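You operate a simulated robot arm through the tools that you are given. There is no shell and no other tool. Be economical: measure what you need, move in short steps, check, and stop when the job is done.

The job below is to be done with a simulated robot arm. You get a single attempt, and the scene is never put back.

## Task
The jar on the screen was scanned twice: void it once, pack it, press DONE.
Fine: VOID on the knob to void, back to PACK before DONE; the small tote beside the scanner; leave the other jars.

The check looks at the end state, three seconds after you hand in, the way a careful person would. Anything else that was tipped, shoved, dropped, spilled or broken makes it a failure.

## Robot
A 6-joint arm with a two-finger parallel gripper, fixed in place. Base frame: the origin is at the foot of the arm, x ahead of it, y to its left, z up. Lengths are in m, angles in degrees, forces in N, time in s.
Its first joint turns from -66.0 to 66.0 degrees. Payload 2.9 kg.
Tool frame: the origin (TCP) lies between the finger pads and is the grasp point; the fingertips stand 0.03 m ahead of it; z points along the fingers, y is the line along which they close. The gripper opens to 0.11 m. The fingers are 0.02 m wide and 0.01 m thick; the gripper's body (0.048 by 0.112 m) begins 0.055 m behind the TCP.
Orientation is that of the tool frame in the base frame, as a unit quaternion [w, x, y, z]. With the fingers straight down and closing along the base's y, the tool's x points along the base's -x, its y along +y and its z along -z.

## Interface
- The arm moves only by the tool send_rows. Its argument "series" is a list of rows, each a list of 7 numbers: the turn, a rotation vector about the tool's x, y, z in degrees, then the shift along the tool's x, y, z in m, then the opening, from 0 (shut) to 1 (fully open). In form: [[ax, ay, az, x, y, z, hand], ...]. A call has 1 to 12 rows; each row is the pose to reach, as a shift and turn from the pose commanded when the call began, along the tool's axes at that moment. A row lasts 0.2 s, in which the tool goes at most 0.05 m and 8.6 degrees; a call with a longer step from one row to the next is refused whole, and so is a gripper value outside its range. A pose out of reach is approached as far as the arm can. The call stops where the force on the tool passes 40 N (or 10 N more than at its start, if that is more) or the arm is blocked; 0.2 s more then pass. Each finger travels about 0.108 m/s and halts on what it meets, pressing with about 33 N; the grip force reading is that of the motor and also rises with nothing between the fingers. The clock runs only during rows and for 0.2 s after the last one: add rows that repeat a pose to give the fingers time. It gives the time, the measured TCP pose, the force on the tool (base axes), the opening and the grip force at its end, in the units of the frame above (readings bear some noise).
- Cameras (640 x 400 px; columns grow to the right, rows downward): "scene" is fixed at [0.0736, 0.4334, 1.4039]; the picture's right is [-0.79, -0.61, 0.00], its down [-0.32, 0.41, -0.85] and it looks along [0.52, -0.68, -0.52] (base axes); focal length 309 px, centre (320, 200). "wrist" rides on the gripper at [0.072, 0.017, -0.103] in the tool frame; the picture's right is [-0.23, 0.97, 0.00], its down [-0.76, -0.18, -0.62] and it looks along [-0.61, -0.14, 0.78] (tool axes); focal length 222 px, centre (320, 200). There is no depth. A picture from a camera that has moved, and an enlarged one, comes with that camera's place and axes in the base frame and with its lens. The place of the scene camera against the robot may be out by one fixed shift of up to 0.018 m in any direction.
- grab_frame(camera): a new picture of that camera. The clock stands still meanwhile.
- zoom(camera, box): a new picture of the part [left, top, right, bottom] of that camera's present view, enlarged. The clock stands still meanwhile.
- close_job(): hands the job in; it is judged then, once.

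Go step by step. Nothing tells you positions but the pictures and the camera data: compare them with the known pose of the tool, close in by small moves and look again before you grip or let go. The budget is 120 turns and 84 pictures, counting those below and the enlarged ones. Unless the task says otherwise, let go and move clear before handing in, and close with one line.

The tools are called after "Request:" as a command line: name --pt "numbers of a row" for each row, then --argument value for the rest, lists and objects as JSON in quotes. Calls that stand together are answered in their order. send_rows: Moves the arm, as the interface text tells. Its arguments: {"type":"object","properties":{"series":{"type":"array"}},"required":["series"]} The other tools are called the same way: grab_frame (camera) takes a picture; zoom (camera, box) takes an enlarged picture of a part of a camera's view; close_job () hands the job in.

At the start:

```text
time: 0.0
tcp_pos: [0.3646, -0.1425, 1.2215]
tcp_rot: [-0.001, 0.0, 1.0, 0.0]
contact_force: [-0.5, 0.2, 0.6]
width: 0.11
gripper_force: 0.1
```

scene: 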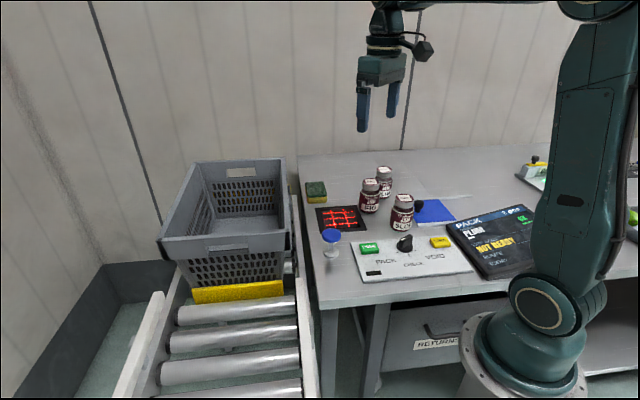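
wrist: 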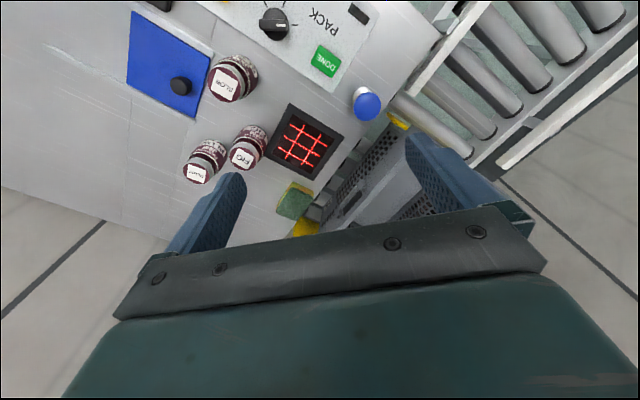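

I see a table with jars, a scanner (red grid), a control panel with a knob and DONE button, a screen, and a tote on the conveyor. I'll zoom in to read the screen, panel and jars.

Request:
zoom --camera "scene" --box '[440, 195, 560, 285]'

Request:
zoom --camera "scene" --box '[300, 160, 480, 290]'

Request:
zoom --camera "wrist" --box '[120, 0, 400, 220]'

Request:
zoom --camera "scene" --box '[350, 155, 430, 235]'

```text
4.44 times, centred on (500, 240) of scene
camera zoom: at [0.0736, 0.4334, 1.4039], right [-0.79, -0.61, 0.0], down [-0.32, 0.41, -0.85], along [0.52, -0.68, -0.52], focal length 1371 px, centre (-480, 22)
```

zoom: 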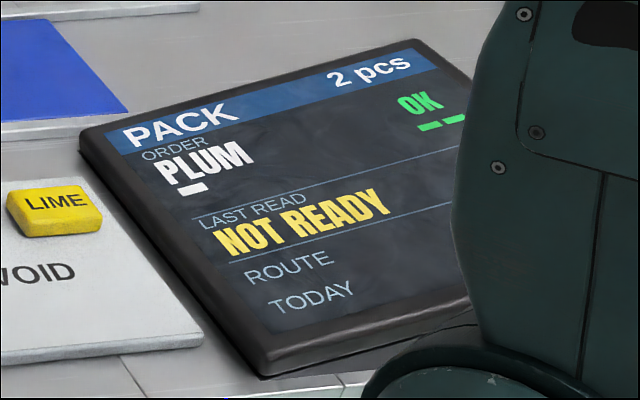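

```text
3.08 times, centred on (390, 225) of scene
camera zoom: at [0.0736, 0.4334, 1.4039], right [-0.79, -0.61, 0.0], down [-0.32, 0.41, -0.85], along [0.52, -0.68, -0.52], focal length 949 px, centre (105, 123)
```

zoom: 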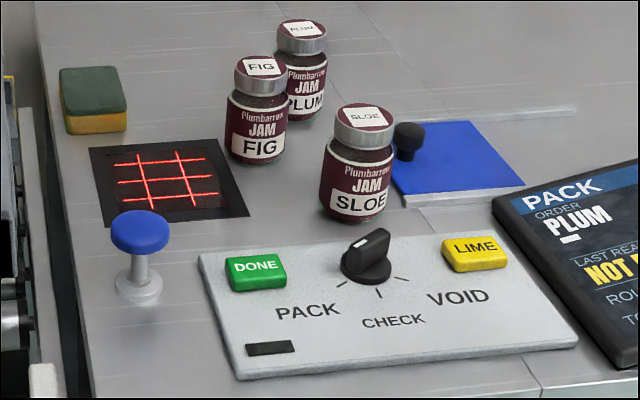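

```text
1.82 times, centred on (260, 110) of wrist
camera zoom: at [0.2929, -0.1255, 1.3235], right [0.23, 0.97, 0.0], down [0.76, -0.18, 0.62], along [0.61, -0.14, -0.78], focal length 404 px, centre (429, 364)
```

zoom: 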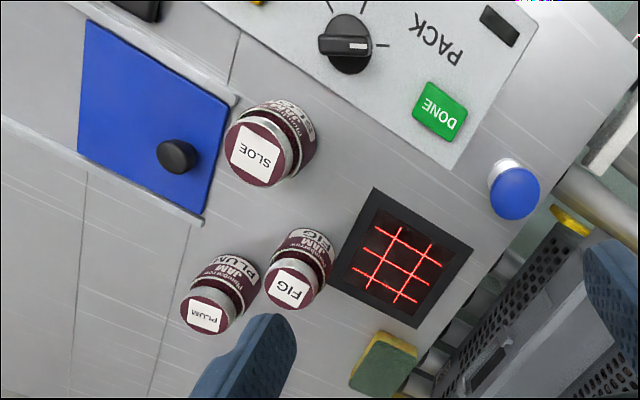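

```text
5.00 times, centred on (390, 195) of scene
camera zoom: at [0.0736, 0.4334, 1.4039], right [-0.79, -0.61, 0.0], down [-0.32, 0.41, -0.85], along [0.52, -0.68, -0.52], focal length 1543 px, centre (-30, 225)
```

zoom: 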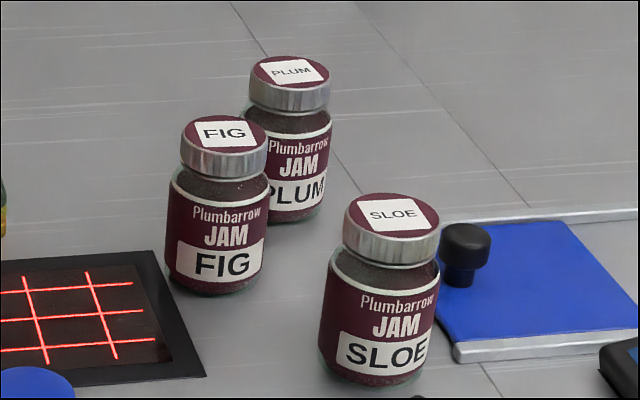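

The order reads PLUM with 2 pcs. Comparing both cameras, the table seems to lie near z ≈ 0.87 instead of 0.736, so I'll check that with the wrist camera. I'm moving forward at height to look into the tote.

Request:
send_rows --pt "0 0 0 -0.03 0.015 0 1" --pt "0 0 0 -0.07 0.03 0 1" --pt "0 0 0 -0.11 0.05 0 1" --pt "0 0 0 -0.15 0.07 0 1" --pt "0 0 0 -0.19 0.09 0 1" --pt "0 0 0 -0.23 0.11 0 1" --pt "0 0 0 -0.25 0.12 0 1"

Request:
grab_frame --camera "wrist"

Request:
grab_frame --camera "scene"

```text
time: 1.5
tcp_pos: [0.5827, -0.0294, 1.1933]
tcp_rot: [-0.027, -0.003, 1.0, 0.0]
contact_force: [10.4, -0.4, -18.0]
width: 0.1101
gripper_force: 0.1
out of reach, approached as far as the arm can: row 6, 7
stopped in row 7: the force on the tool passed its limit (the readings are from after the stop); the commanded pose is now the measured one
```

```text
77 pictures are left
camera wrist: at [0.5154, -0.0129, 1.299], right [0.22, 0.98, -0.01], down [0.79, -0.17, 0.58], along [0.57, -0.14, -0.81], focal length 222 px, centre (320, 200)
```

wrist: 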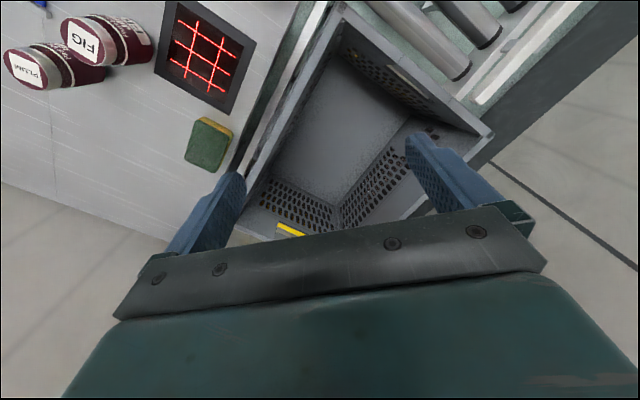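

```text
76 pictures are left
```

scene: 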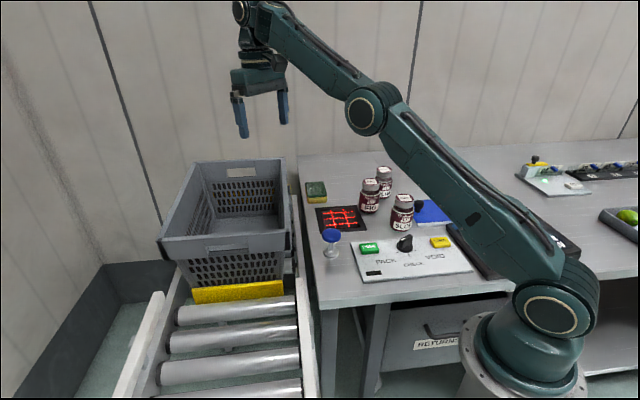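

The tote's near rim corner comes out at about (0.49, 0.01, 0.955), the scanner at (0.49, -0.20), and the table at z ≈ 0.87. Next I'll move over the panel to look at the knob closely.

Request:
send_rows --pt "0 -0.5 0 0.035 -0.02 0.01 1" --pt "0 -1 0 0.07 -0.045 0.025 1" --pt "0 -1.5 0 0.11 -0.07 0.04 1" --pt "0 -2 0 0.15 -0.095 0.055 1" --pt "0 -2.5 0 0.19 -0.12 0.07 1" --pt "0 -3.1 0 0.225 -0.145 0.08 1" --pt "0 -3.1 0 0.25 -0.17 0.09 1" --pt "0 -3.1 0 0.25 -0.17 0.09 1"

Request:
grab_frame --camera "wrist"

Request:
zoom --camera "scene" --box '[350, 215, 480, 295]'

```text
time: 3.3
tcp_pos: [0.3274, -0.2011, 1.1161]
tcp_rot: [-0.001, -0.003, 1.0, 0.001]
contact_force: [0.0, -1.4, -0.3]
width: 0.11
gripper_force: 0.0
```

```text
75 pictures are left
camera wrist: at [0.2544, -0.1851, 1.2189], right [0.22, 0.98, 0.0], down [0.76, -0.17, 0.62], along [0.61, -0.14, -0.78], focal length 222 px, centre (320, 200)
```

wrist: 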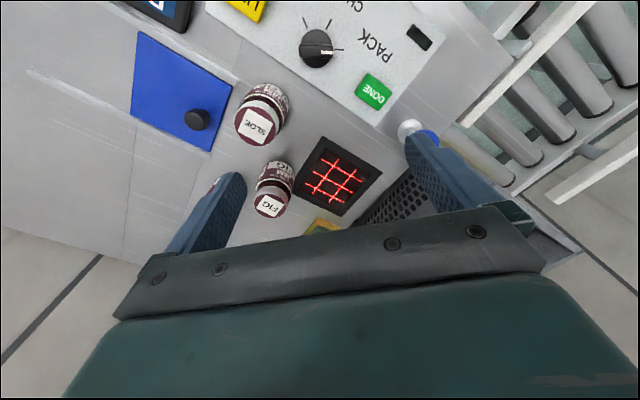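

```text
4.92 times, centred on (415, 255) of scene
camera zoom: at [0.0736, 0.4334, 1.4039], right [-0.79, -0.61, 0.0], down [-0.32, 0.41, -0.85], along [0.52, -0.68, -0.52], focal length 1519 px, centre (-148, -71)
```

zoom: 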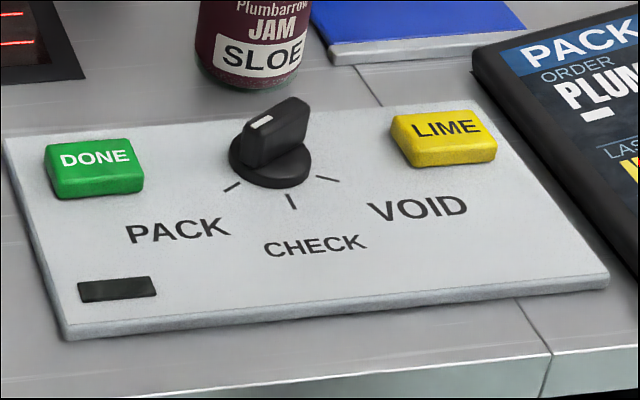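

Request:
zoom --camera "wrist" --box '[240, 0, 440, 125]'

```text
3.20 times, centred on (340, 62) of wrist
camera zoom: at [0.2544, -0.1851, 1.2189], right [0.22, 0.98, 0.0], down [0.76, -0.17, 0.62], along [0.61, -0.14, -0.78], focal length 711 px, centre (256, 640)
```

zoom: 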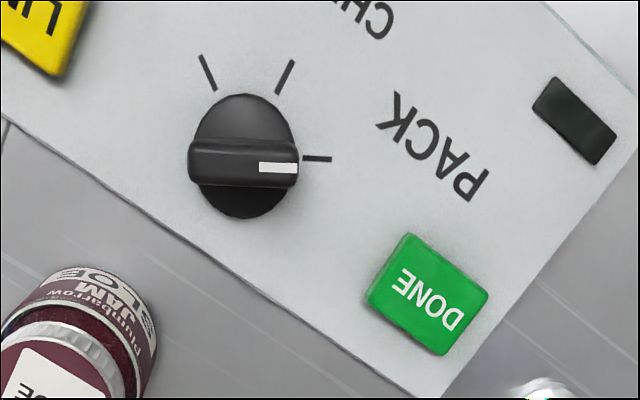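

The knob points at PACK: centre about (0.279, -0.196), bar heading 75°, with CHECK near 135° and VOID near 195°. I'll come above it with the fingers set across the bar, i.e. tool yaw -105°.

Request:
send_rows --pt "0 0 8.5 0.01 0 0.01 1" --pt "0 0 17 0.02 0 0.02 0.9" --pt "0 0 25.5 0.03 0.001 0.03 0.8" --pt "0 0 34 0.04 0.002 0.04 0.7" --pt "0 0 42.5 0.048 0.003 0.05 0.6" --pt "0 0 51 0.048 0.005 0.06 0.5" --pt "0 0 59.5 0.048 0.005 0.07 0.5" --pt "0 0 68 0.048 0.005 0.08 0.5" --pt "0 0 76.5 0.048 0.005 0.09 0.5" --pt "0 0 85 0.048 0.005 0.1 0.5" --pt "0 0 93.5 0.048 0.005 0.11 0.5" --pt "0 0 102 0.048 0.005 0.116 0.5"

Request:
grab_frame --camera "wrist"

Request:
zoom --camera "scene" --box '[350, 165, 480, 295]'

```text
time: 5.9
tcp_pos: [0.2802, -0.1946, 1.0007]
tcp_rot: [-0.001, 0.776, 0.631, 0.0]
contact_force: [0.0, -0.4, -0.4]
width: 0.0553
gripper_force: 0.1
```

```text
72 pictures are left
camera wrist: at [0.311, -0.1282, 1.1028], right [0.91, -0.42, 0.0], down [-0.33, -0.71, 0.62], along [-0.26, -0.56, -0.78], focal length 222 px, centre (320, 200)
```

wrist: 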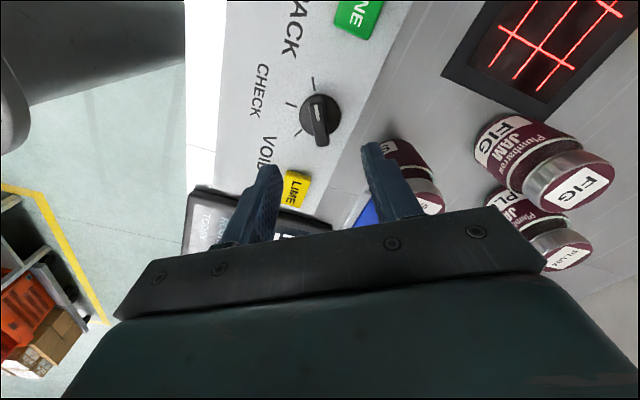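

```text
3.08 times, centred on (415, 230) of scene
camera zoom: at [0.0736, 0.4334, 1.4039], right [-0.79, -0.61, 0.0], down [-0.32, 0.41, -0.85], along [0.52, -0.68, -0.52], focal length 949 px, centre (28, 108)
```

zoom: 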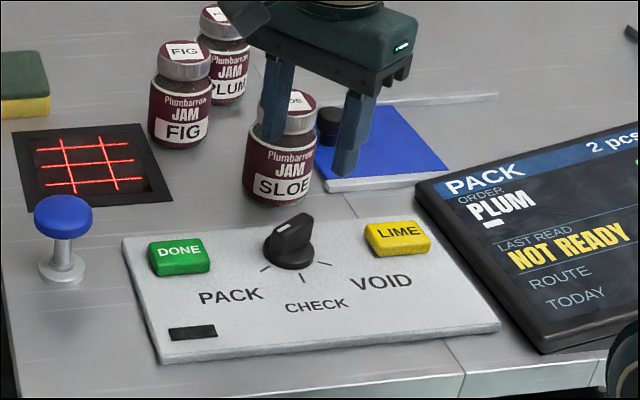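

Request:
zoom --camera "wrist" --box '[220, 40, 460, 240]'

```text
2.00 times, centred on (340, 140) of wrist
camera zoom: at [0.311, -0.1282, 1.1028], right [0.91, -0.42, 0.0], down [-0.33, -0.71, 0.62], along [-0.26, -0.56, -0.78], focal length 444 px, centre (280, 320)
```

zoom: 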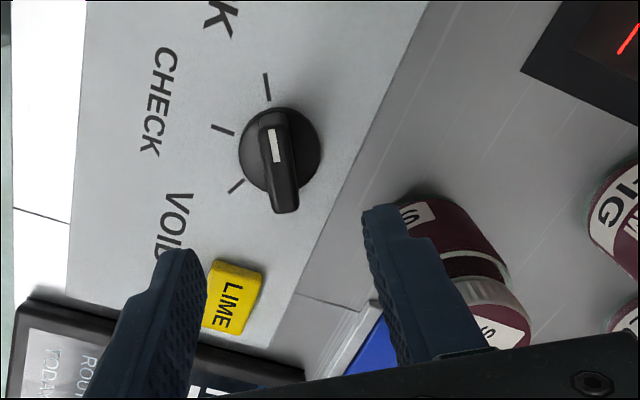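

Request:
send_rows --pt "0 0 1.5 0.001 0 0.03 0.5" --pt "0 0 3 0.002 0 0.055 0.4" --pt "0 0 3 0.002 0 0.055 0.4"

Request:
grab_frame --camera "wrist"

Request:
zoom --camera "scene" --box '[350, 195, 450, 275]'

```text
time: 6.7
tcp_pos: [0.2807, -0.1915, 0.9433]
tcp_rot: [-0.001, 0.792, 0.611, 0.001]
contact_force: [0.6, 0.6, -0.6]
width: 0.0441
gripper_force: 0.0
```

```text
69 pictures are left
camera wrist: at [0.3155, -0.1264, 1.0459], right [0.88, -0.47, 0.0], down [-0.36, -0.69, 0.62], along [-0.29, -0.55, -0.78], focal length 222 px, centre (320, 200)
```

wrist: 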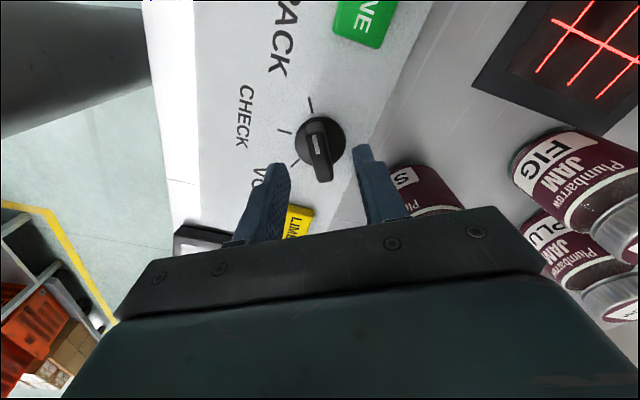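

```text
5.00 times, centred on (400, 235) of scene
camera zoom: at [0.0736, 0.4334, 1.4039], right [-0.79, -0.61, 0.0], down [-0.32, 0.41, -0.85], along [0.52, -0.68, -0.52], focal length 1543 px, centre (-80, 25)
```

zoom: 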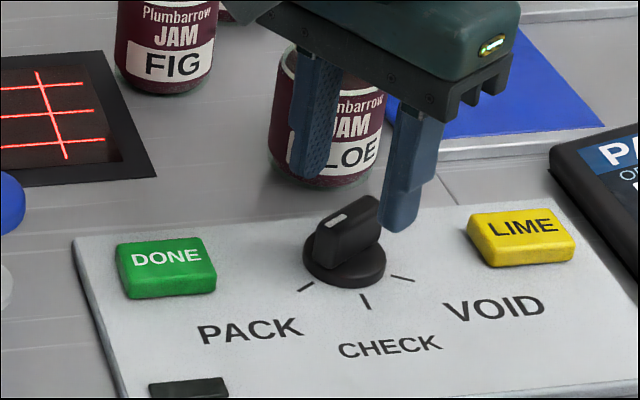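

Request:
send_rows --pt "0 0 0 0 0 0.015 0.4" --pt "0 0 0 0 0 0.027 0.4" --pt "0 0 0 0 0 0.027 0.4"

Request:
zoom --camera "wrist" --box '[220, 80, 460, 240]'

Request:
zoom --camera "scene" --box '[350, 195, 450, 275]'

```text
time: 7.5
tcp_pos: [0.2797, -0.1912, 0.9175]
tcp_rot: [0.0, 0.792, 0.611, 0.001]
contact_force: [-0.7, -0.6, -0.4]
width: 0.044
gripper_force: 0.1
```

```text
2.50 times, centred on (340, 160) of wrist
camera zoom: at [0.3153, -0.1269, 1.0203], right [0.88, -0.47, 0.0], down [-0.36, -0.69, 0.62], along [-0.29, -0.55, -0.78], focal length 555 px, centre (270, 300)
```

zoom: 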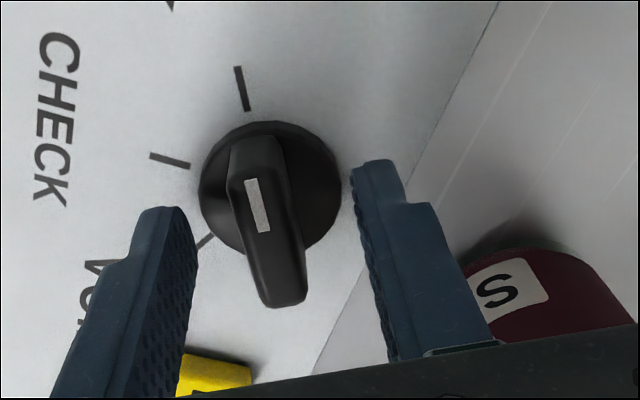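

```text
5.00 times, centred on (400, 235) of scene
camera zoom: at [0.0736, 0.4334, 1.4039], right [-0.79, -0.61, 0.0], down [-0.32, 0.41, -0.85], along [0.52, -0.68, -0.52], focal length 1543 px, centre (-80, 25)
```

zoom: 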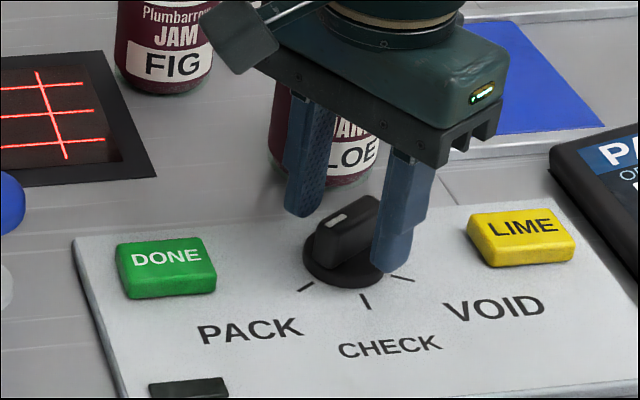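

The fingers straddle the bar well. Closing on it now.

Request:
send_rows --pt "0 0 0 0 0 0 0.3" --pt "0 0 0 0 0 0 0.2" --pt "0 0 0 0 0 0 0.08" --pt "0 0 0 0 0 0 0.08"

Request:
zoom --camera "wrist" --box '[220, 80, 460, 240]'

```text
time: 8.5
tcp_pos: [0.2788, -0.1915, 0.918]
tcp_rot: [-0.001, 0.792, 0.611, -0.001]
contact_force: [-5.1, 0.8, 1.1]
width: 0.0137
gripper_force: 45.3
```

```text
2.50 times, centred on (340, 160) of wrist
camera zoom: at [0.3148, -0.1268, 1.0203], right [0.88, -0.47, 0.0], down [-0.36, -0.69, 0.62], along [-0.29, -0.55, -0.78], focal length 555 px, centre (270, 300)
```

zoom: 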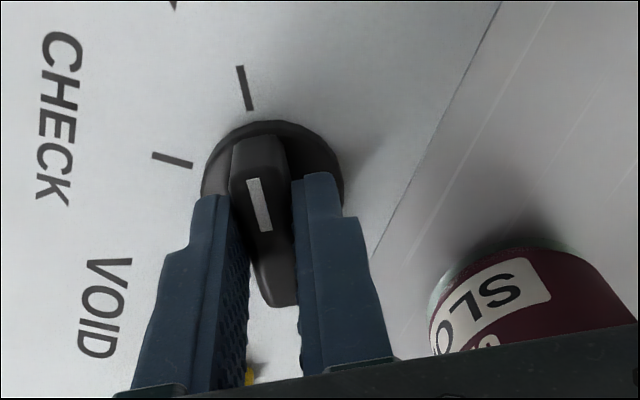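

Request:
send_rows --pt "0 0 -8.5 0 0 0 0.08" --pt "0 0 -17 0 0 0 0.08" --pt "0 0 -25.5 0 0 0 0.08" --pt "0 0 -34 0 0 0 0.08" --pt "0 0 -42.5 0 0 0 0.08" --pt "0 0 -51 0 0 0 0.08" --pt "0 0 -59 0 0 0 0.08"

Request:
zoom --camera "wrist" --box '[220, 80, 460, 240]'

Request:
grab_frame --camera "scene"

```text
time: 10.1
tcp_pos: [0.2764, -0.1925, 0.9184]
tcp_rot: [-0.005, 0.389, 0.921, 0.0]
contact_force: [-25.8, -4.3, -17.3]
width: 0.0139
gripper_force: 44.4
```

```text
2.50 times, centred on (340, 160) of wrist
camera zoom: at [0.2397, -0.1297, 1.0209], right [0.86, 0.52, -0.01], down [0.41, -0.67, 0.62], along [0.32, -0.53, -0.79], focal length 555 px, centre (270, 300)
```

zoom: 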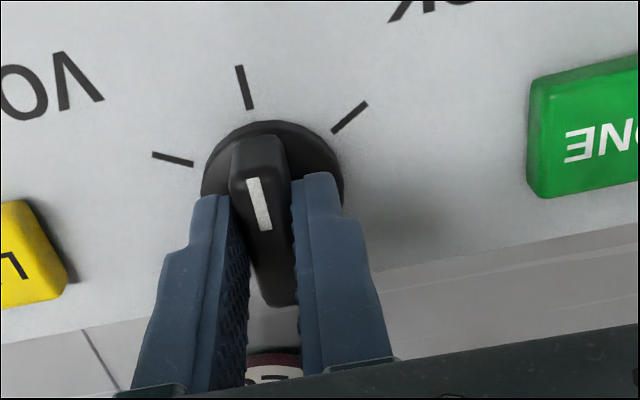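

```text
63 pictures are left
```

scene: 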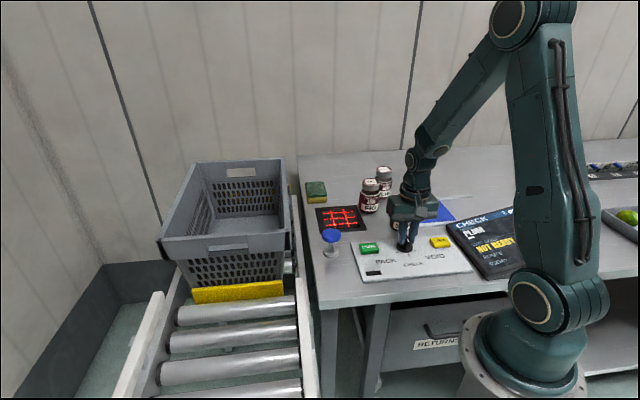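

The screen reads CHECK, so the knob is turning. There is a small side force, so I'm correcting about 4 mm in -x and turning on to VOID.

Request:
send_rows --pt "0 0 0 0.002 -0.0035 0.001 0.08" --pt "0 0 -8.5 0.002 -0.0035 0.001 0.08" --pt "0 0 -17 0.002 -0.0035 0.001 0.08" --pt "0 0 -25.5 0.002 -0.0035 0.001 0.08" --pt "0 0 -34 0.002 -0.0035 0.001 0.08" --pt "0 0 -42.5 0.002 -0.0035 0.001 0.08" --pt "0 0 -51 0.002 -0.0035 0.001 0.08" --pt "0 0 -59.5 0.002 -0.0035 0.001 0.08"

Request:
zoom --camera "wrist" --box '[220, 80, 460, 240]'

Request:
zoom --camera "scene" --box '[380, 180, 540, 285]'

```text
time: 11.9
tcp_pos: [0.2778, -0.1952, 0.9175]
tcp_rot: [0.0, -0.121, 0.993, 0.0]
contact_force: [-7.2, -12.8, -10.8]
width: 0.0141
gripper_force: 44.9
```

```text
2.50 times, centred on (340, 160) of wrist
camera zoom: at [0.2021, -0.1962, 1.0206], right [-0.01, 1.0, 0.0], down [0.78, 0.01, 0.62], along [0.62, 0.01, -0.78], focal length 555 px, centre (270, 300)
```

zoom: 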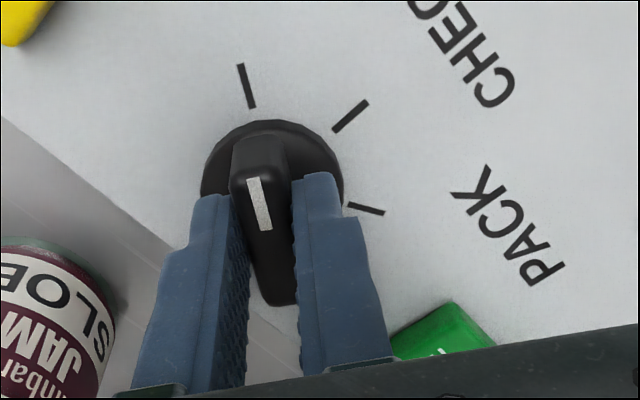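

```text
3.81 times, centred on (460, 232) of scene
camera zoom: at [0.0736, 0.433, 1.404], right [-0.79, -0.61, 0.0], down [-0.32, 0.41, -0.85], along [0.52, -0.68, -0.52], focal length 1176 px, centre (-213, 76)
```

zoom: 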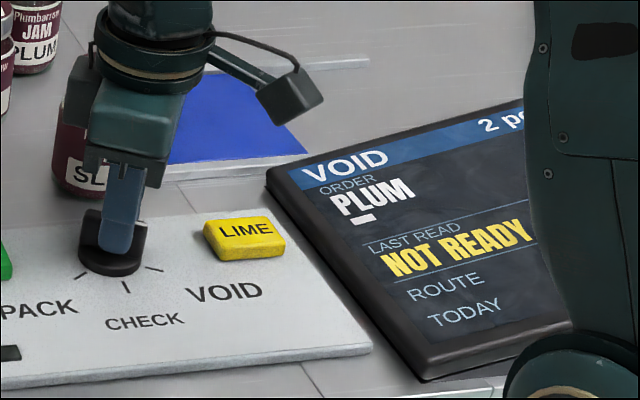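

VOID is set on the screen. I'll release the knob, rise, and turn to a yaw for gripping the PLUM jar.

Request:
send_rows --pt "0 0 0 0 0 0 0.2" --pt "0 0 0 0 0 0 0.35" --pt "0 0 0 0 0 -0.02 0.4" --pt "0 0 0 0 0 -0.06 0.4" --pt "0 0 0 0 0 -0.1 0.4" --pt "0 0 0 0 0 -0.14 0.4" --pt "0 0 8.5 -0.04 -0.02 -0.16 0.5" --pt "0 0 17 -0.06 -0.05 -0.18 0.6" --pt "0 0 25.5 -0.08 -0.08 -0.2 0.7" --pt "0 0 34 -0.1 -0.11 -0.2 0.8" --pt "0 0 42.5 -0.12 -0.14 -0.2 1" --pt "0 0 51 -0.12 -0.14 -0.2 1"

Request:
grab_frame --camera "wrist"

Request:
grab_frame --camera "scene"

```text
time: 14.5
tcp_pos: [0.4302, -0.3035, 1.1166]
tcp_rot: [-0.002, 0.321, 0.947, 0.001]
contact_force: [-0.1, 0.5, 0.0]
width: 0.1098
gripper_force: 0.1
```

```text
60 pictures are left
camera wrist: at [0.3814, -0.2464, 1.2197], right [0.77, 0.64, 0.0], down [0.5, -0.61, 0.62], along [0.4, -0.48, -0.78], focal length 222 px, centre (320, 200)
```

wrist: 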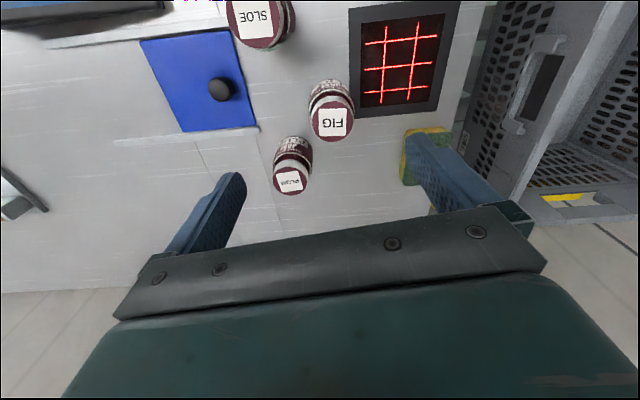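

```text
59 pictures are left
```

scene: 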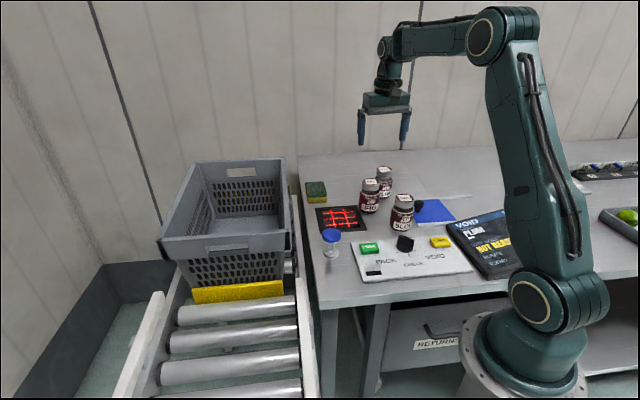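

Request:
send_rows --pt "0 0 8.5 -0.02 -0.015 0.0 1" --pt "0 0 17 -0.04 -0.03 0.01 1" --pt "0 0 25.5 -0.06 -0.045 0.03 1" --pt "0 0 34 -0.082 -0.061 0.05 1" --pt "0 0 42.5 -0.082 -0.061 0.06 1" --pt "0 0 50 -0.082 -0.061 0.07 1" --pt "0 0 50 -0.082 -0.061 0.07 1"

Request:
grab_frame --camera "wrist"

Request:
zoom --camera "scene" --box '[330, 110, 450, 230]'

```text
time: 16.1
tcp_pos: [0.454, -0.4019, 1.0453]
tcp_rot: [-0.002, 0.69, 0.724, 0.001]
contact_force: [-0.2, 0.2, 0.0]
width: 0.1096
gripper_force: 0.0
```

```text
58 pictures are left
camera wrist: at [0.4682, -0.3293, 1.1481], right [0.98, -0.18, 0.0], down [-0.14, -0.77, 0.62], along [-0.11, -0.61, -0.78], focal length 222 px, centre (320, 200)
```

wrist: 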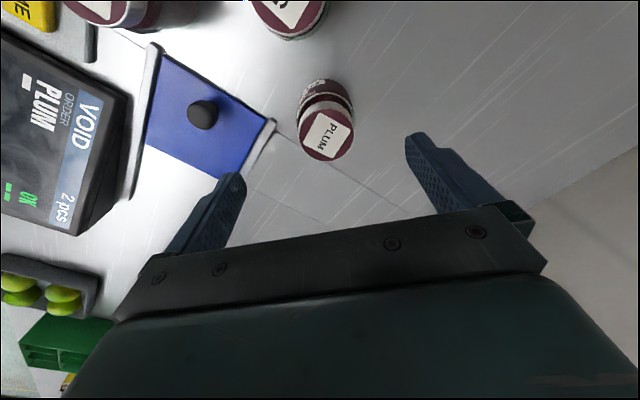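

```text
3.33 times, centred on (390, 170) of scene
camera zoom: at [0.0736, 0.4334, 1.4039], right [-0.79, -0.61, 0.0], down [-0.32, 0.41, -0.85], along [0.52, -0.68, -0.52], focal length 1028 px, centre (87, 300)
```

zoom: 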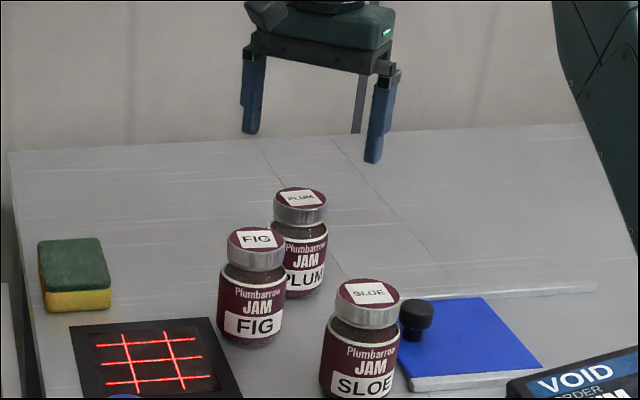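

PLUM's lid is centred near (0.461, -0.402). I'll lower over it with the fingers along x and open wide.

Request:
send_rows --pt "0 0 0 0.001 0.007 0.02 1" --pt "0 0 0 0.001 0.007 0.05 1" --pt "0 0 0 0.001 0.007 0.08 1" --pt "0 0 0 0.001 0.007 0.08 1"

Request:
grab_frame --camera "wrist"

Request:
zoom --camera "scene" --box '[330, 130, 450, 230]'

```text
time: 17.1
tcp_pos: [0.4609, -0.3976, 0.9671]
tcp_rot: [-0.001, 0.69, 0.724, 0.0]
contact_force: [0.0, -0.3, 0.0]
width: 0.1104
gripper_force: 0.0
```

```text
56 pictures are left
camera wrist: at [0.4744, -0.3253, 1.0704], right [0.98, -0.18, 0.0], down [-0.14, -0.77, 0.62], along [-0.11, -0.61, -0.78], focal length 222 px, centre (320, 200)
```

wrist: 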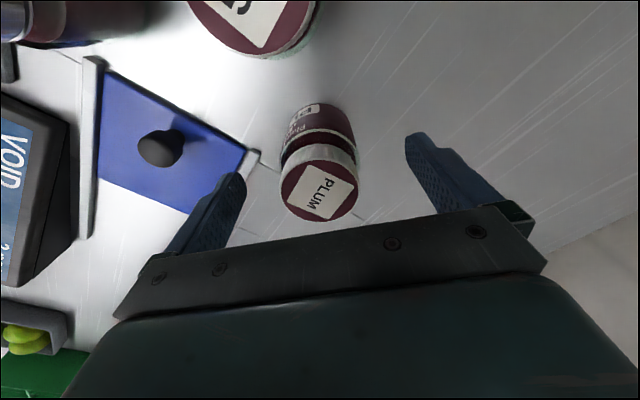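

```text
4.00 times, centred on (390, 180) of scene
camera zoom: at [0.0736, 0.4334, 1.4039], right [-0.79, -0.61, 0.0], down [-0.32, 0.41, -0.85], along [0.52, -0.68, -0.52], focal length 1234 px, centre (40, 280)
```

zoom: 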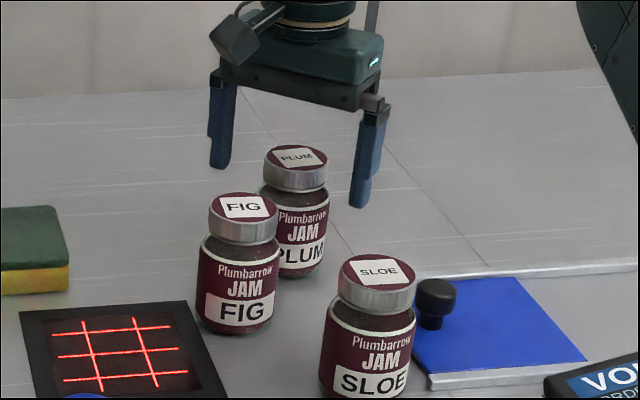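

Request:
send_rows --pt "0 0 0 -0.003 0 0.02 1" --pt "0 0 0 -0.003 0 0.042 1" --pt "0 0 0 -0.003 0 0.042 1"

Request:
grab_frame --camera "wrist"

Request:
zoom --camera "scene" --box '[330, 130, 450, 230]'

```text
time: 17.9
tcp_pos: [0.4624, -0.401, 0.9217]
tcp_rot: [-0.001, 0.689, 0.724, 0.0]
contact_force: [0.8, 0.0, -0.8]
width: 0.11
gripper_force: 0.0
```

```text
54 pictures are left
camera wrist: at [0.4755, -0.3284, 1.0259], right [0.98, -0.18, 0.0], down [-0.14, -0.77, 0.62], along [-0.11, -0.61, -0.78], focal length 222 px, centre (320, 200)
```

wrist: 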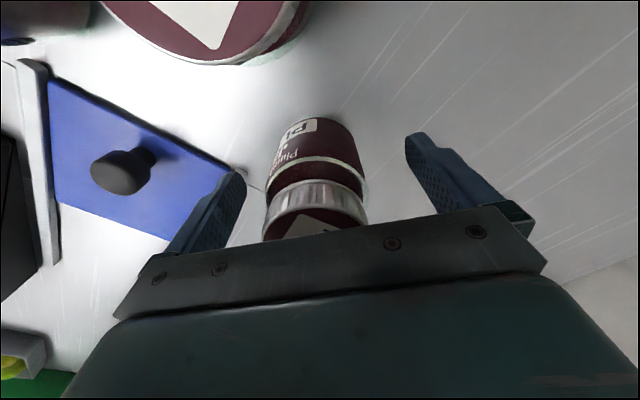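

```text
4.00 times, centred on (390, 180) of scene
camera zoom: at [0.0736, 0.4334, 1.4039], right [-0.79, -0.61, 0.0], down [-0.32, 0.41, -0.85], along [0.52, -0.68, -0.52], focal length 1234 px, centre (40, 280)
```

zoom: 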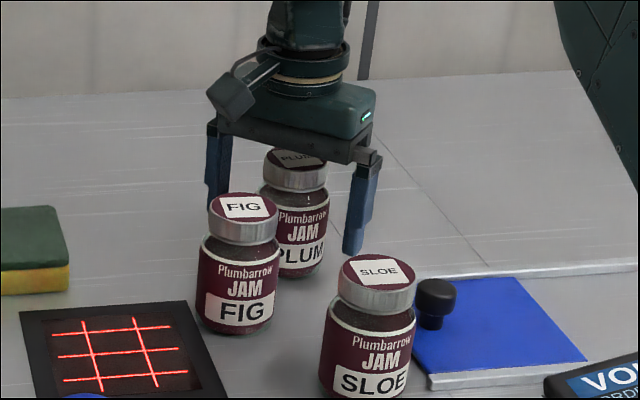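

Request:
send_rows --pt "0 0 0 0 -0.004 0 0.9" --pt "0 0 0 0 -0.004 0 0.7" --pt "0 0 0 0 -0.004 0 0.55" --pt "0 0 0 0 -0.004 0 0.4" --pt "0 0 0 0 -0.004 0 0.35" --pt "0 0 0 0 -0.004 0 0.35"

Request:
grab_frame --camera "wrist"

```text
time: 19.3
tcp_pos: [0.4583, -0.4007, 0.9234]
tcp_rot: [-0.003, 0.69, 0.724, 0.001]
contact_force: [0.6, -0.9, 0.7]
width: 0.0592
gripper_force: 32.8
```

```text
52 pictures are left
camera wrist: at [0.4715, -0.3283, 1.0264], right [0.98, -0.18, 0.0], down [-0.14, -0.77, 0.62], along [-0.11, -0.61, -0.78], focal length 222 px, centre (320, 200)
```

wrist: 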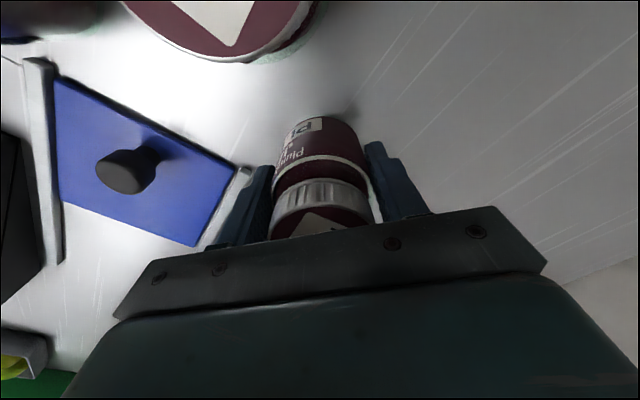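

Request:
send_rows --pt "0 0 0 0 0 -0.02 0.35" --pt "0 0 0 0 0 -0.06 0.35" --pt "0 0 0 0 0 -0.1 0.35" --pt "0 0 0 0 0 -0.14 0.35" --pt "0 0 0 0 0 -0.16 0.35" --pt "0 0 0 0 0 -0.16 0.35"

Request:
grab_frame --camera "scene"

Request:
grab_frame --camera "wrist"

```text
time: 20.7
tcp_pos: [0.4594, -0.4015, 1.0871]
tcp_rot: [-0.001, 0.69, 0.724, 0.001]
contact_force: [0.0, 0.6, -0.3]
width: 0.0385
gripper_force: 0.1
```

```text
51 pictures are left
```

scene: 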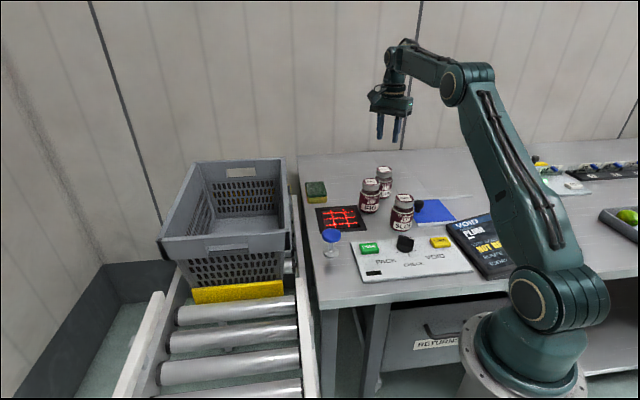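

```text
50 pictures are left
camera wrist: at [0.4728, -0.3292, 1.1897], right [0.98, -0.18, 0.0], down [-0.14, -0.77, 0.62], along [-0.11, -0.61, -0.78], focal length 222 px, centre (320, 200)
```

wrist: 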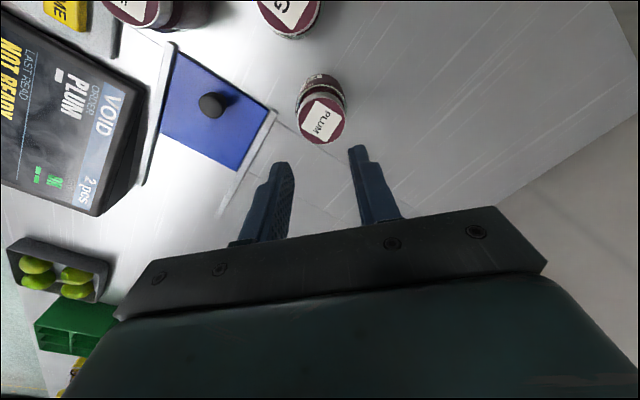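

The jar slipped out of the fingers and is still standing upright, so my grip was too high and a bit off-centre. I'll take a sharper look to fix its height and position.

Request:
zoom --camera "wrist" --box '[270, 50, 370, 170]'

Request:
send_rows --pt "0 0 0 0 0 0.02 0.6" --pt "0 0 0 -0.004 0 0.05 0.8" --pt "0 0 0 -0.007 0 0.09 1" --pt "0 0 0 -0.007 0 0.12 1" --pt "0 0 0 -0.007 0 0.12 1"

Request:
zoom --camera "wrist" --box '[220, 80, 420, 230]'

Request:
zoom --camera "scene" --box '[340, 140, 430, 220]'

```text
3.33 times, centred on (320, 110) of wrist
camera zoom: at [0.4728, -0.3292, 1.1897], right [0.98, -0.18, 0.0], down [-0.14, -0.77, 0.62], along [-0.11, -0.61, -0.78], focal length 740 px, centre (320, 500)
```

zoom: 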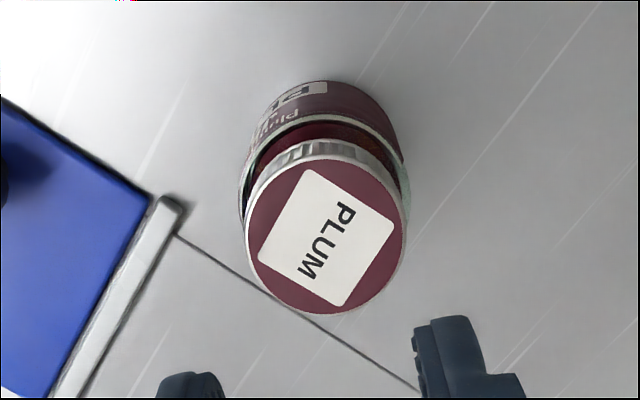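

```text
time: 21.9
tcp_pos: [0.4591, -0.4091, 0.9651]
tcp_rot: [-0.001, 0.69, 0.724, 0.001]
contact_force: [0.2, 0.0, -0.4]
width: 0.1098
gripper_force: 0.0
```

```text
2.67 times, centred on (320, 155) of wrist
camera zoom: at [0.4733, -0.3369, 1.0677], right [0.98, -0.18, 0.0], down [-0.14, -0.77, 0.62], along [-0.11, -0.61, -0.78], focal length 592 px, centre (320, 320)
```

zoom: 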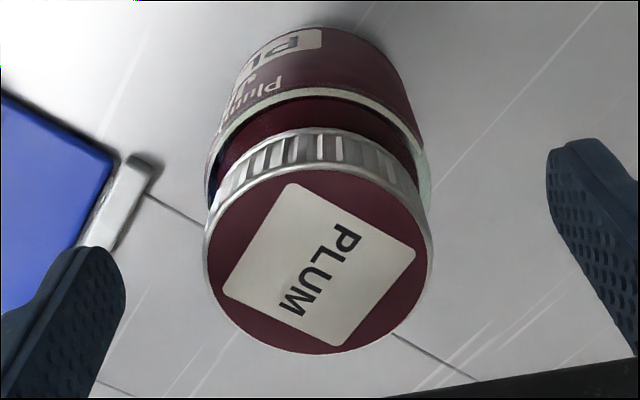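

```text
5.00 times, centred on (385, 180) of scene
camera zoom: at [0.0736, 0.4334, 1.4039], right [-0.79, -0.61, 0.0], down [-0.32, 0.41, -0.85], along [0.52, -0.68, -0.52], focal length 1543 px, centre (-5, 300)
```

zoom: 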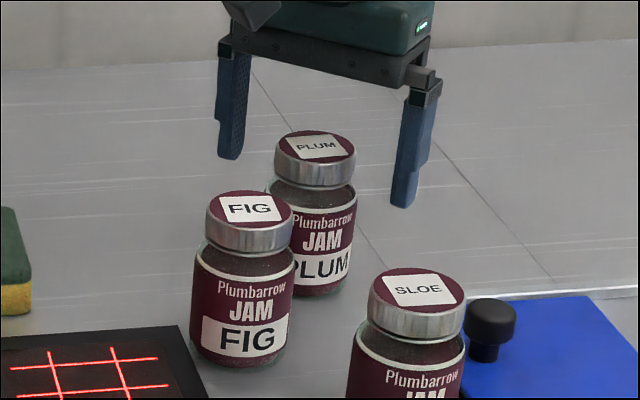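

The lid top is at z ≈ 0.955 and the jar stands at (0.460, -0.408). The tool is now centred, so I'll go lower (TCP ≈ 0.907) and grip firmly.

Request:
send_rows --pt "0 0 0 0 0 0.02 1" --pt "0 0 0 0 0 0.04 1" --pt "0 0 0 0 0 0.057 1" --pt "0 0 0 0 0 0.057 0.8" --pt "0 0 0 0 0 0.057 0.6" --pt "0 0 0 0 0 0.057 0.4" --pt "0 0 0 0 0 0.057 0.2" --pt "0 0 0 0 0 0.057 0.2"

Request:
grab_frame --camera "wrist"

Request:
zoom --camera "scene" --box '[340, 140, 430, 220]'

```text
time: 23.7
tcp_pos: [0.459, -0.4103, 0.9101]
tcp_rot: [-0.002, 0.689, 0.724, 0.001]
contact_force: [0.6, 0.9, -0.6]
width: 0.0592
gripper_force: 33.4
```

```text
46 pictures are left
camera wrist: at [0.4721, -0.3369, 1.0126], right [0.98, -0.18, 0.0], down [-0.14, -0.77, 0.62], along [-0.11, -0.61, -0.78], focal length 222 px, centre (320, 200)
```

wrist: 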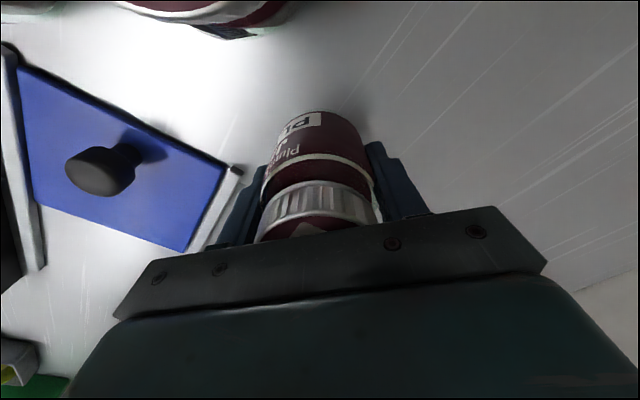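

```text
5.00 times, centred on (385, 180) of scene
camera zoom: at [0.0737, 0.4334, 1.4039], right [-0.79, -0.61, 0.0], down [-0.32, 0.41, -0.85], along [0.52, -0.68, -0.52], focal length 1543 px, centre (-5, 300)
```

zoom: 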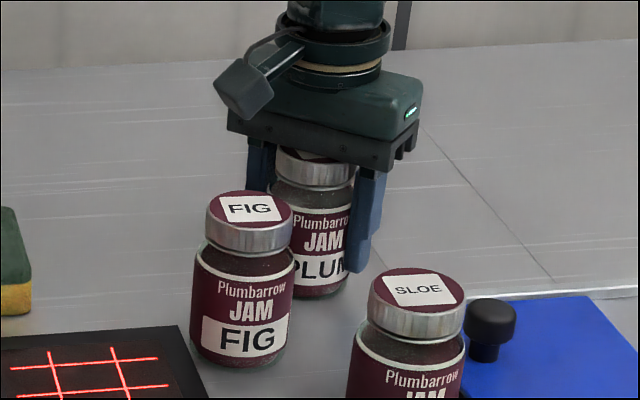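

Request:
send_rows --pt "0 0 0 0 0 0 0" --pt "0 0 0 0 0 -0.01 0" --pt "0 0 0 0 0 -0.025 0" --pt "0 0 0 0 0 -0.04 0" --pt "0 0 0 0 0 -0.04 0"

Request:
zoom --camera "scene" --box '[340, 140, 430, 220]'

```text
time: 24.9
tcp_pos: [0.4584, -0.4094, 0.9481]
tcp_rot: [-0.002, 0.69, 0.724, 0.0]
contact_force: [0.5, 0.6, -3.5]
width: 0.0591
gripper_force: 33.1
```

```text
5.00 times, centred on (385, 180) of scene
camera zoom: at [0.0737, 0.4334, 1.4039], right [-0.79, -0.61, 0.0], down [-0.32, 0.41, -0.85], along [0.52, -0.68, -0.52], focal length 1543 px, centre (-5, 300)
```

zoom: 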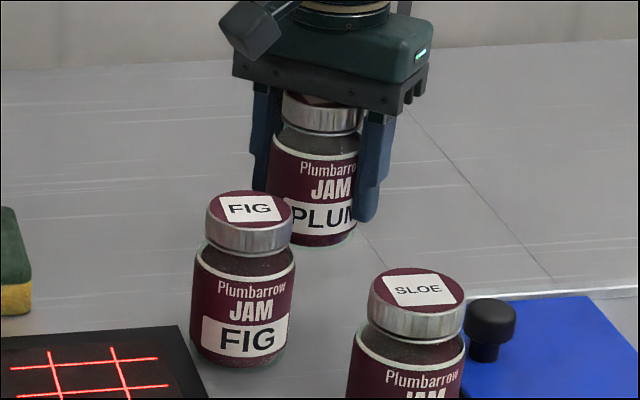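

The jar is held firmly. I'll lift it clear of FIG and bring it above the scanner, then check the screen.

Request:
send_rows --pt "0 0 0 0 0 -0.04 0" --pt "0 0 0 0 0 -0.08 0" --pt "0 0 0 0 0 -0.12 0" --pt "0 0 0 0 0 -0.14 0" --pt "0 0 0 0.03 0.01 -0.14 0" --pt "0 0 0 0.07 0.02 -0.14 0" --pt "0 0 0 0.11 0.03 -0.14 0" --pt "0 0 0 0.15 0.04 -0.14 0" --pt "0 0 0 0.18 0.047 -0.14 0" --pt "0 0 0 0.198 0.047 -0.14 0" --pt "0 0 0 0.198 0.047 -0.14 0"

Request:
grab_frame --camera "scene"

Request:
grab_frame --camera "wrist"

```text
time: 27.3
tcp_pos: [0.494, -0.2086, 1.0912]
tcp_rot: [-0.002, 0.689, 0.724, 0.0]
contact_force: [-0.1, 0.2, -2.9]
width: 0.0592
gripper_force: 33.1
```

```text
43 pictures are left
```

scene: 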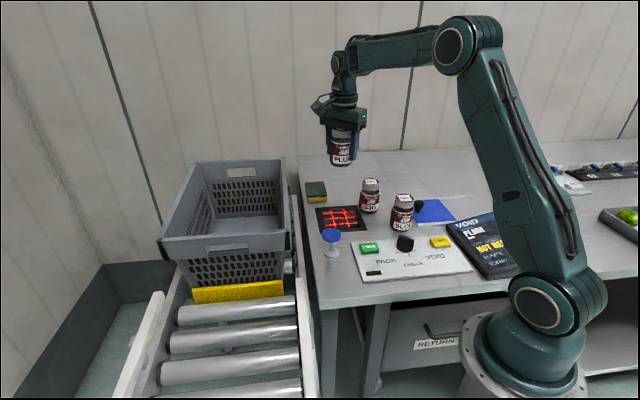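

```text
42 pictures are left
camera wrist: at [0.5081, -0.1364, 1.1932], right [0.98, -0.18, 0.0], down [-0.14, -0.77, 0.62], along [-0.11, -0.61, -0.78], focal length 222 px, centre (320, 200)
```

wrist: 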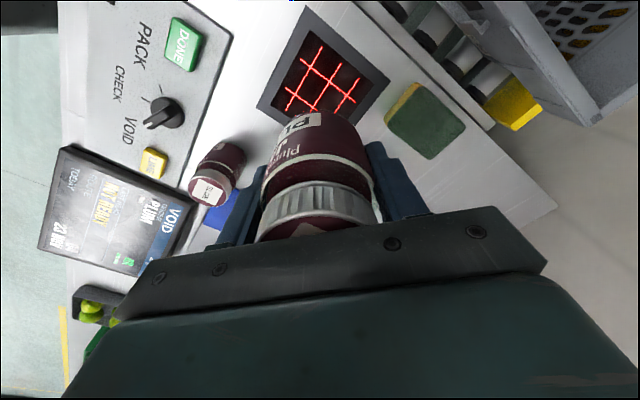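

Request:
send_rows --pt "0 0 0 0.003 0.002 0.04 0" --pt "0 0 0 0.003 0.002 0.08 0" --pt "0 0 0 0.003 0.002 0.1 0" --pt "0 0 0 0.003 0.002 0.1 0"

Request:
grab_frame --camera "scene"

Request:
zoom --camera "wrist" --box '[0, 80, 300, 300]'

```text
time: 28.3
tcp_pos: [0.4983, -0.2069, 0.99]
tcp_rot: [-0.002, 0.689, 0.724, 0.001]
contact_force: [-0.2, 0.0, -3.9]
width: 0.0591
gripper_force: 32.6
```

```text
41 pictures are left
```

scene: 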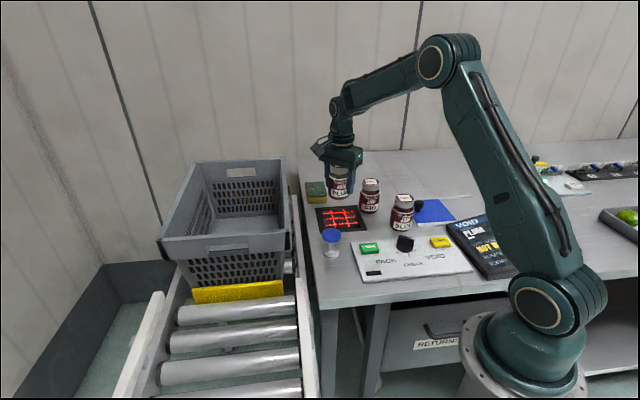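

```text
1.82 times, centred on (150, 190) of wrist
camera zoom: at [0.5103, -0.1349, 1.0932], right [0.98, -0.18, 0.0], down [-0.14, -0.77, 0.62], along [-0.11, -0.61, -0.78], focal length 404 px, centre (629, 218)
```

zoom: 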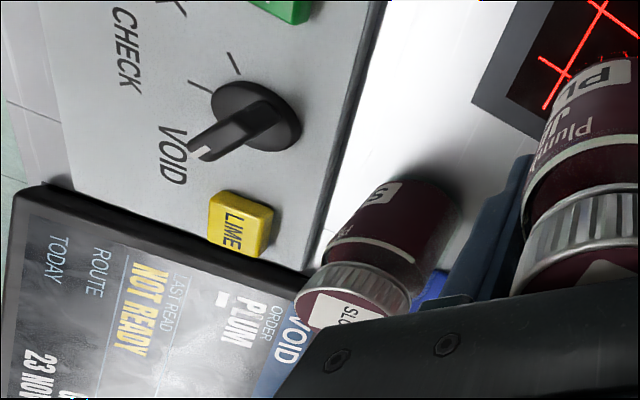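

Request:
send_rows --pt "0 0 0 0 0 0.02 0" --pt "0 0 0 0 0 0.042 0" --pt "0 0 0 0 0 0.042 0" --pt "0 0 0 0 0 0.042 0"

Request:
zoom --camera "scene" --box '[290, 140, 450, 260]'

Request:
zoom --camera "scene" --box '[430, 195, 550, 285]'

```text
time: 29.3
tcp_pos: [0.4973, -0.207, 0.9456]
tcp_rot: [-0.002, 0.689, 0.725, 0.0]
contact_force: [-0.1, -1.1, -2.9]
width: 0.0589
gripper_force: 32.9
```

```text
3.33 times, centred on (370, 200) of scene
camera zoom: at [0.0737, 0.4334, 1.4039], right [-0.79, -0.61, 0.0], down [-0.32, 0.41, -0.85], along [0.52, -0.68, -0.52], focal length 1028 px, centre (153, 200)
```

zoom: 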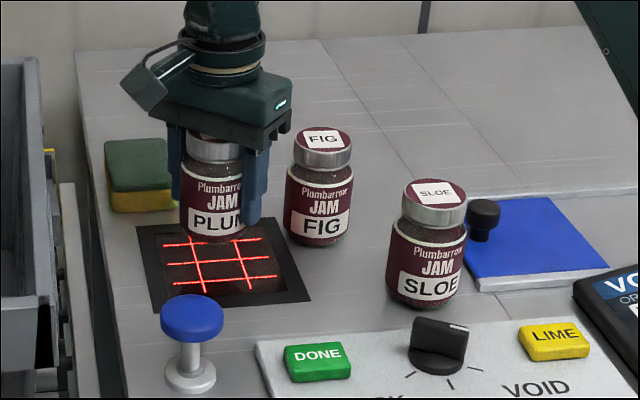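

```text
4.44 times, centred on (490, 240) of scene
camera zoom: at [0.0737, 0.4334, 1.4039], right [-0.79, -0.61, 0.0], down [-0.32, 0.41, -0.85], along [0.52, -0.68, -0.52], focal length 1371 px, centre (-436, 22)
```

zoom: 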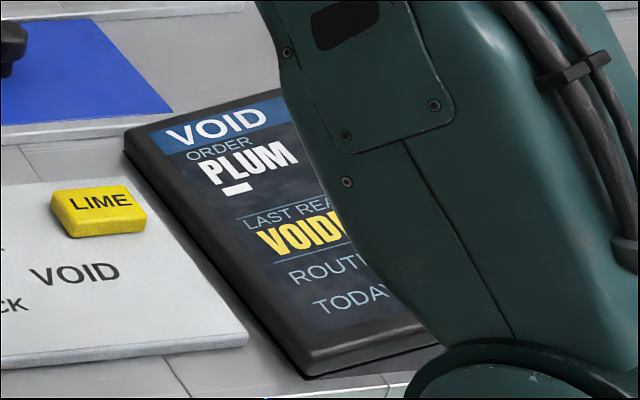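

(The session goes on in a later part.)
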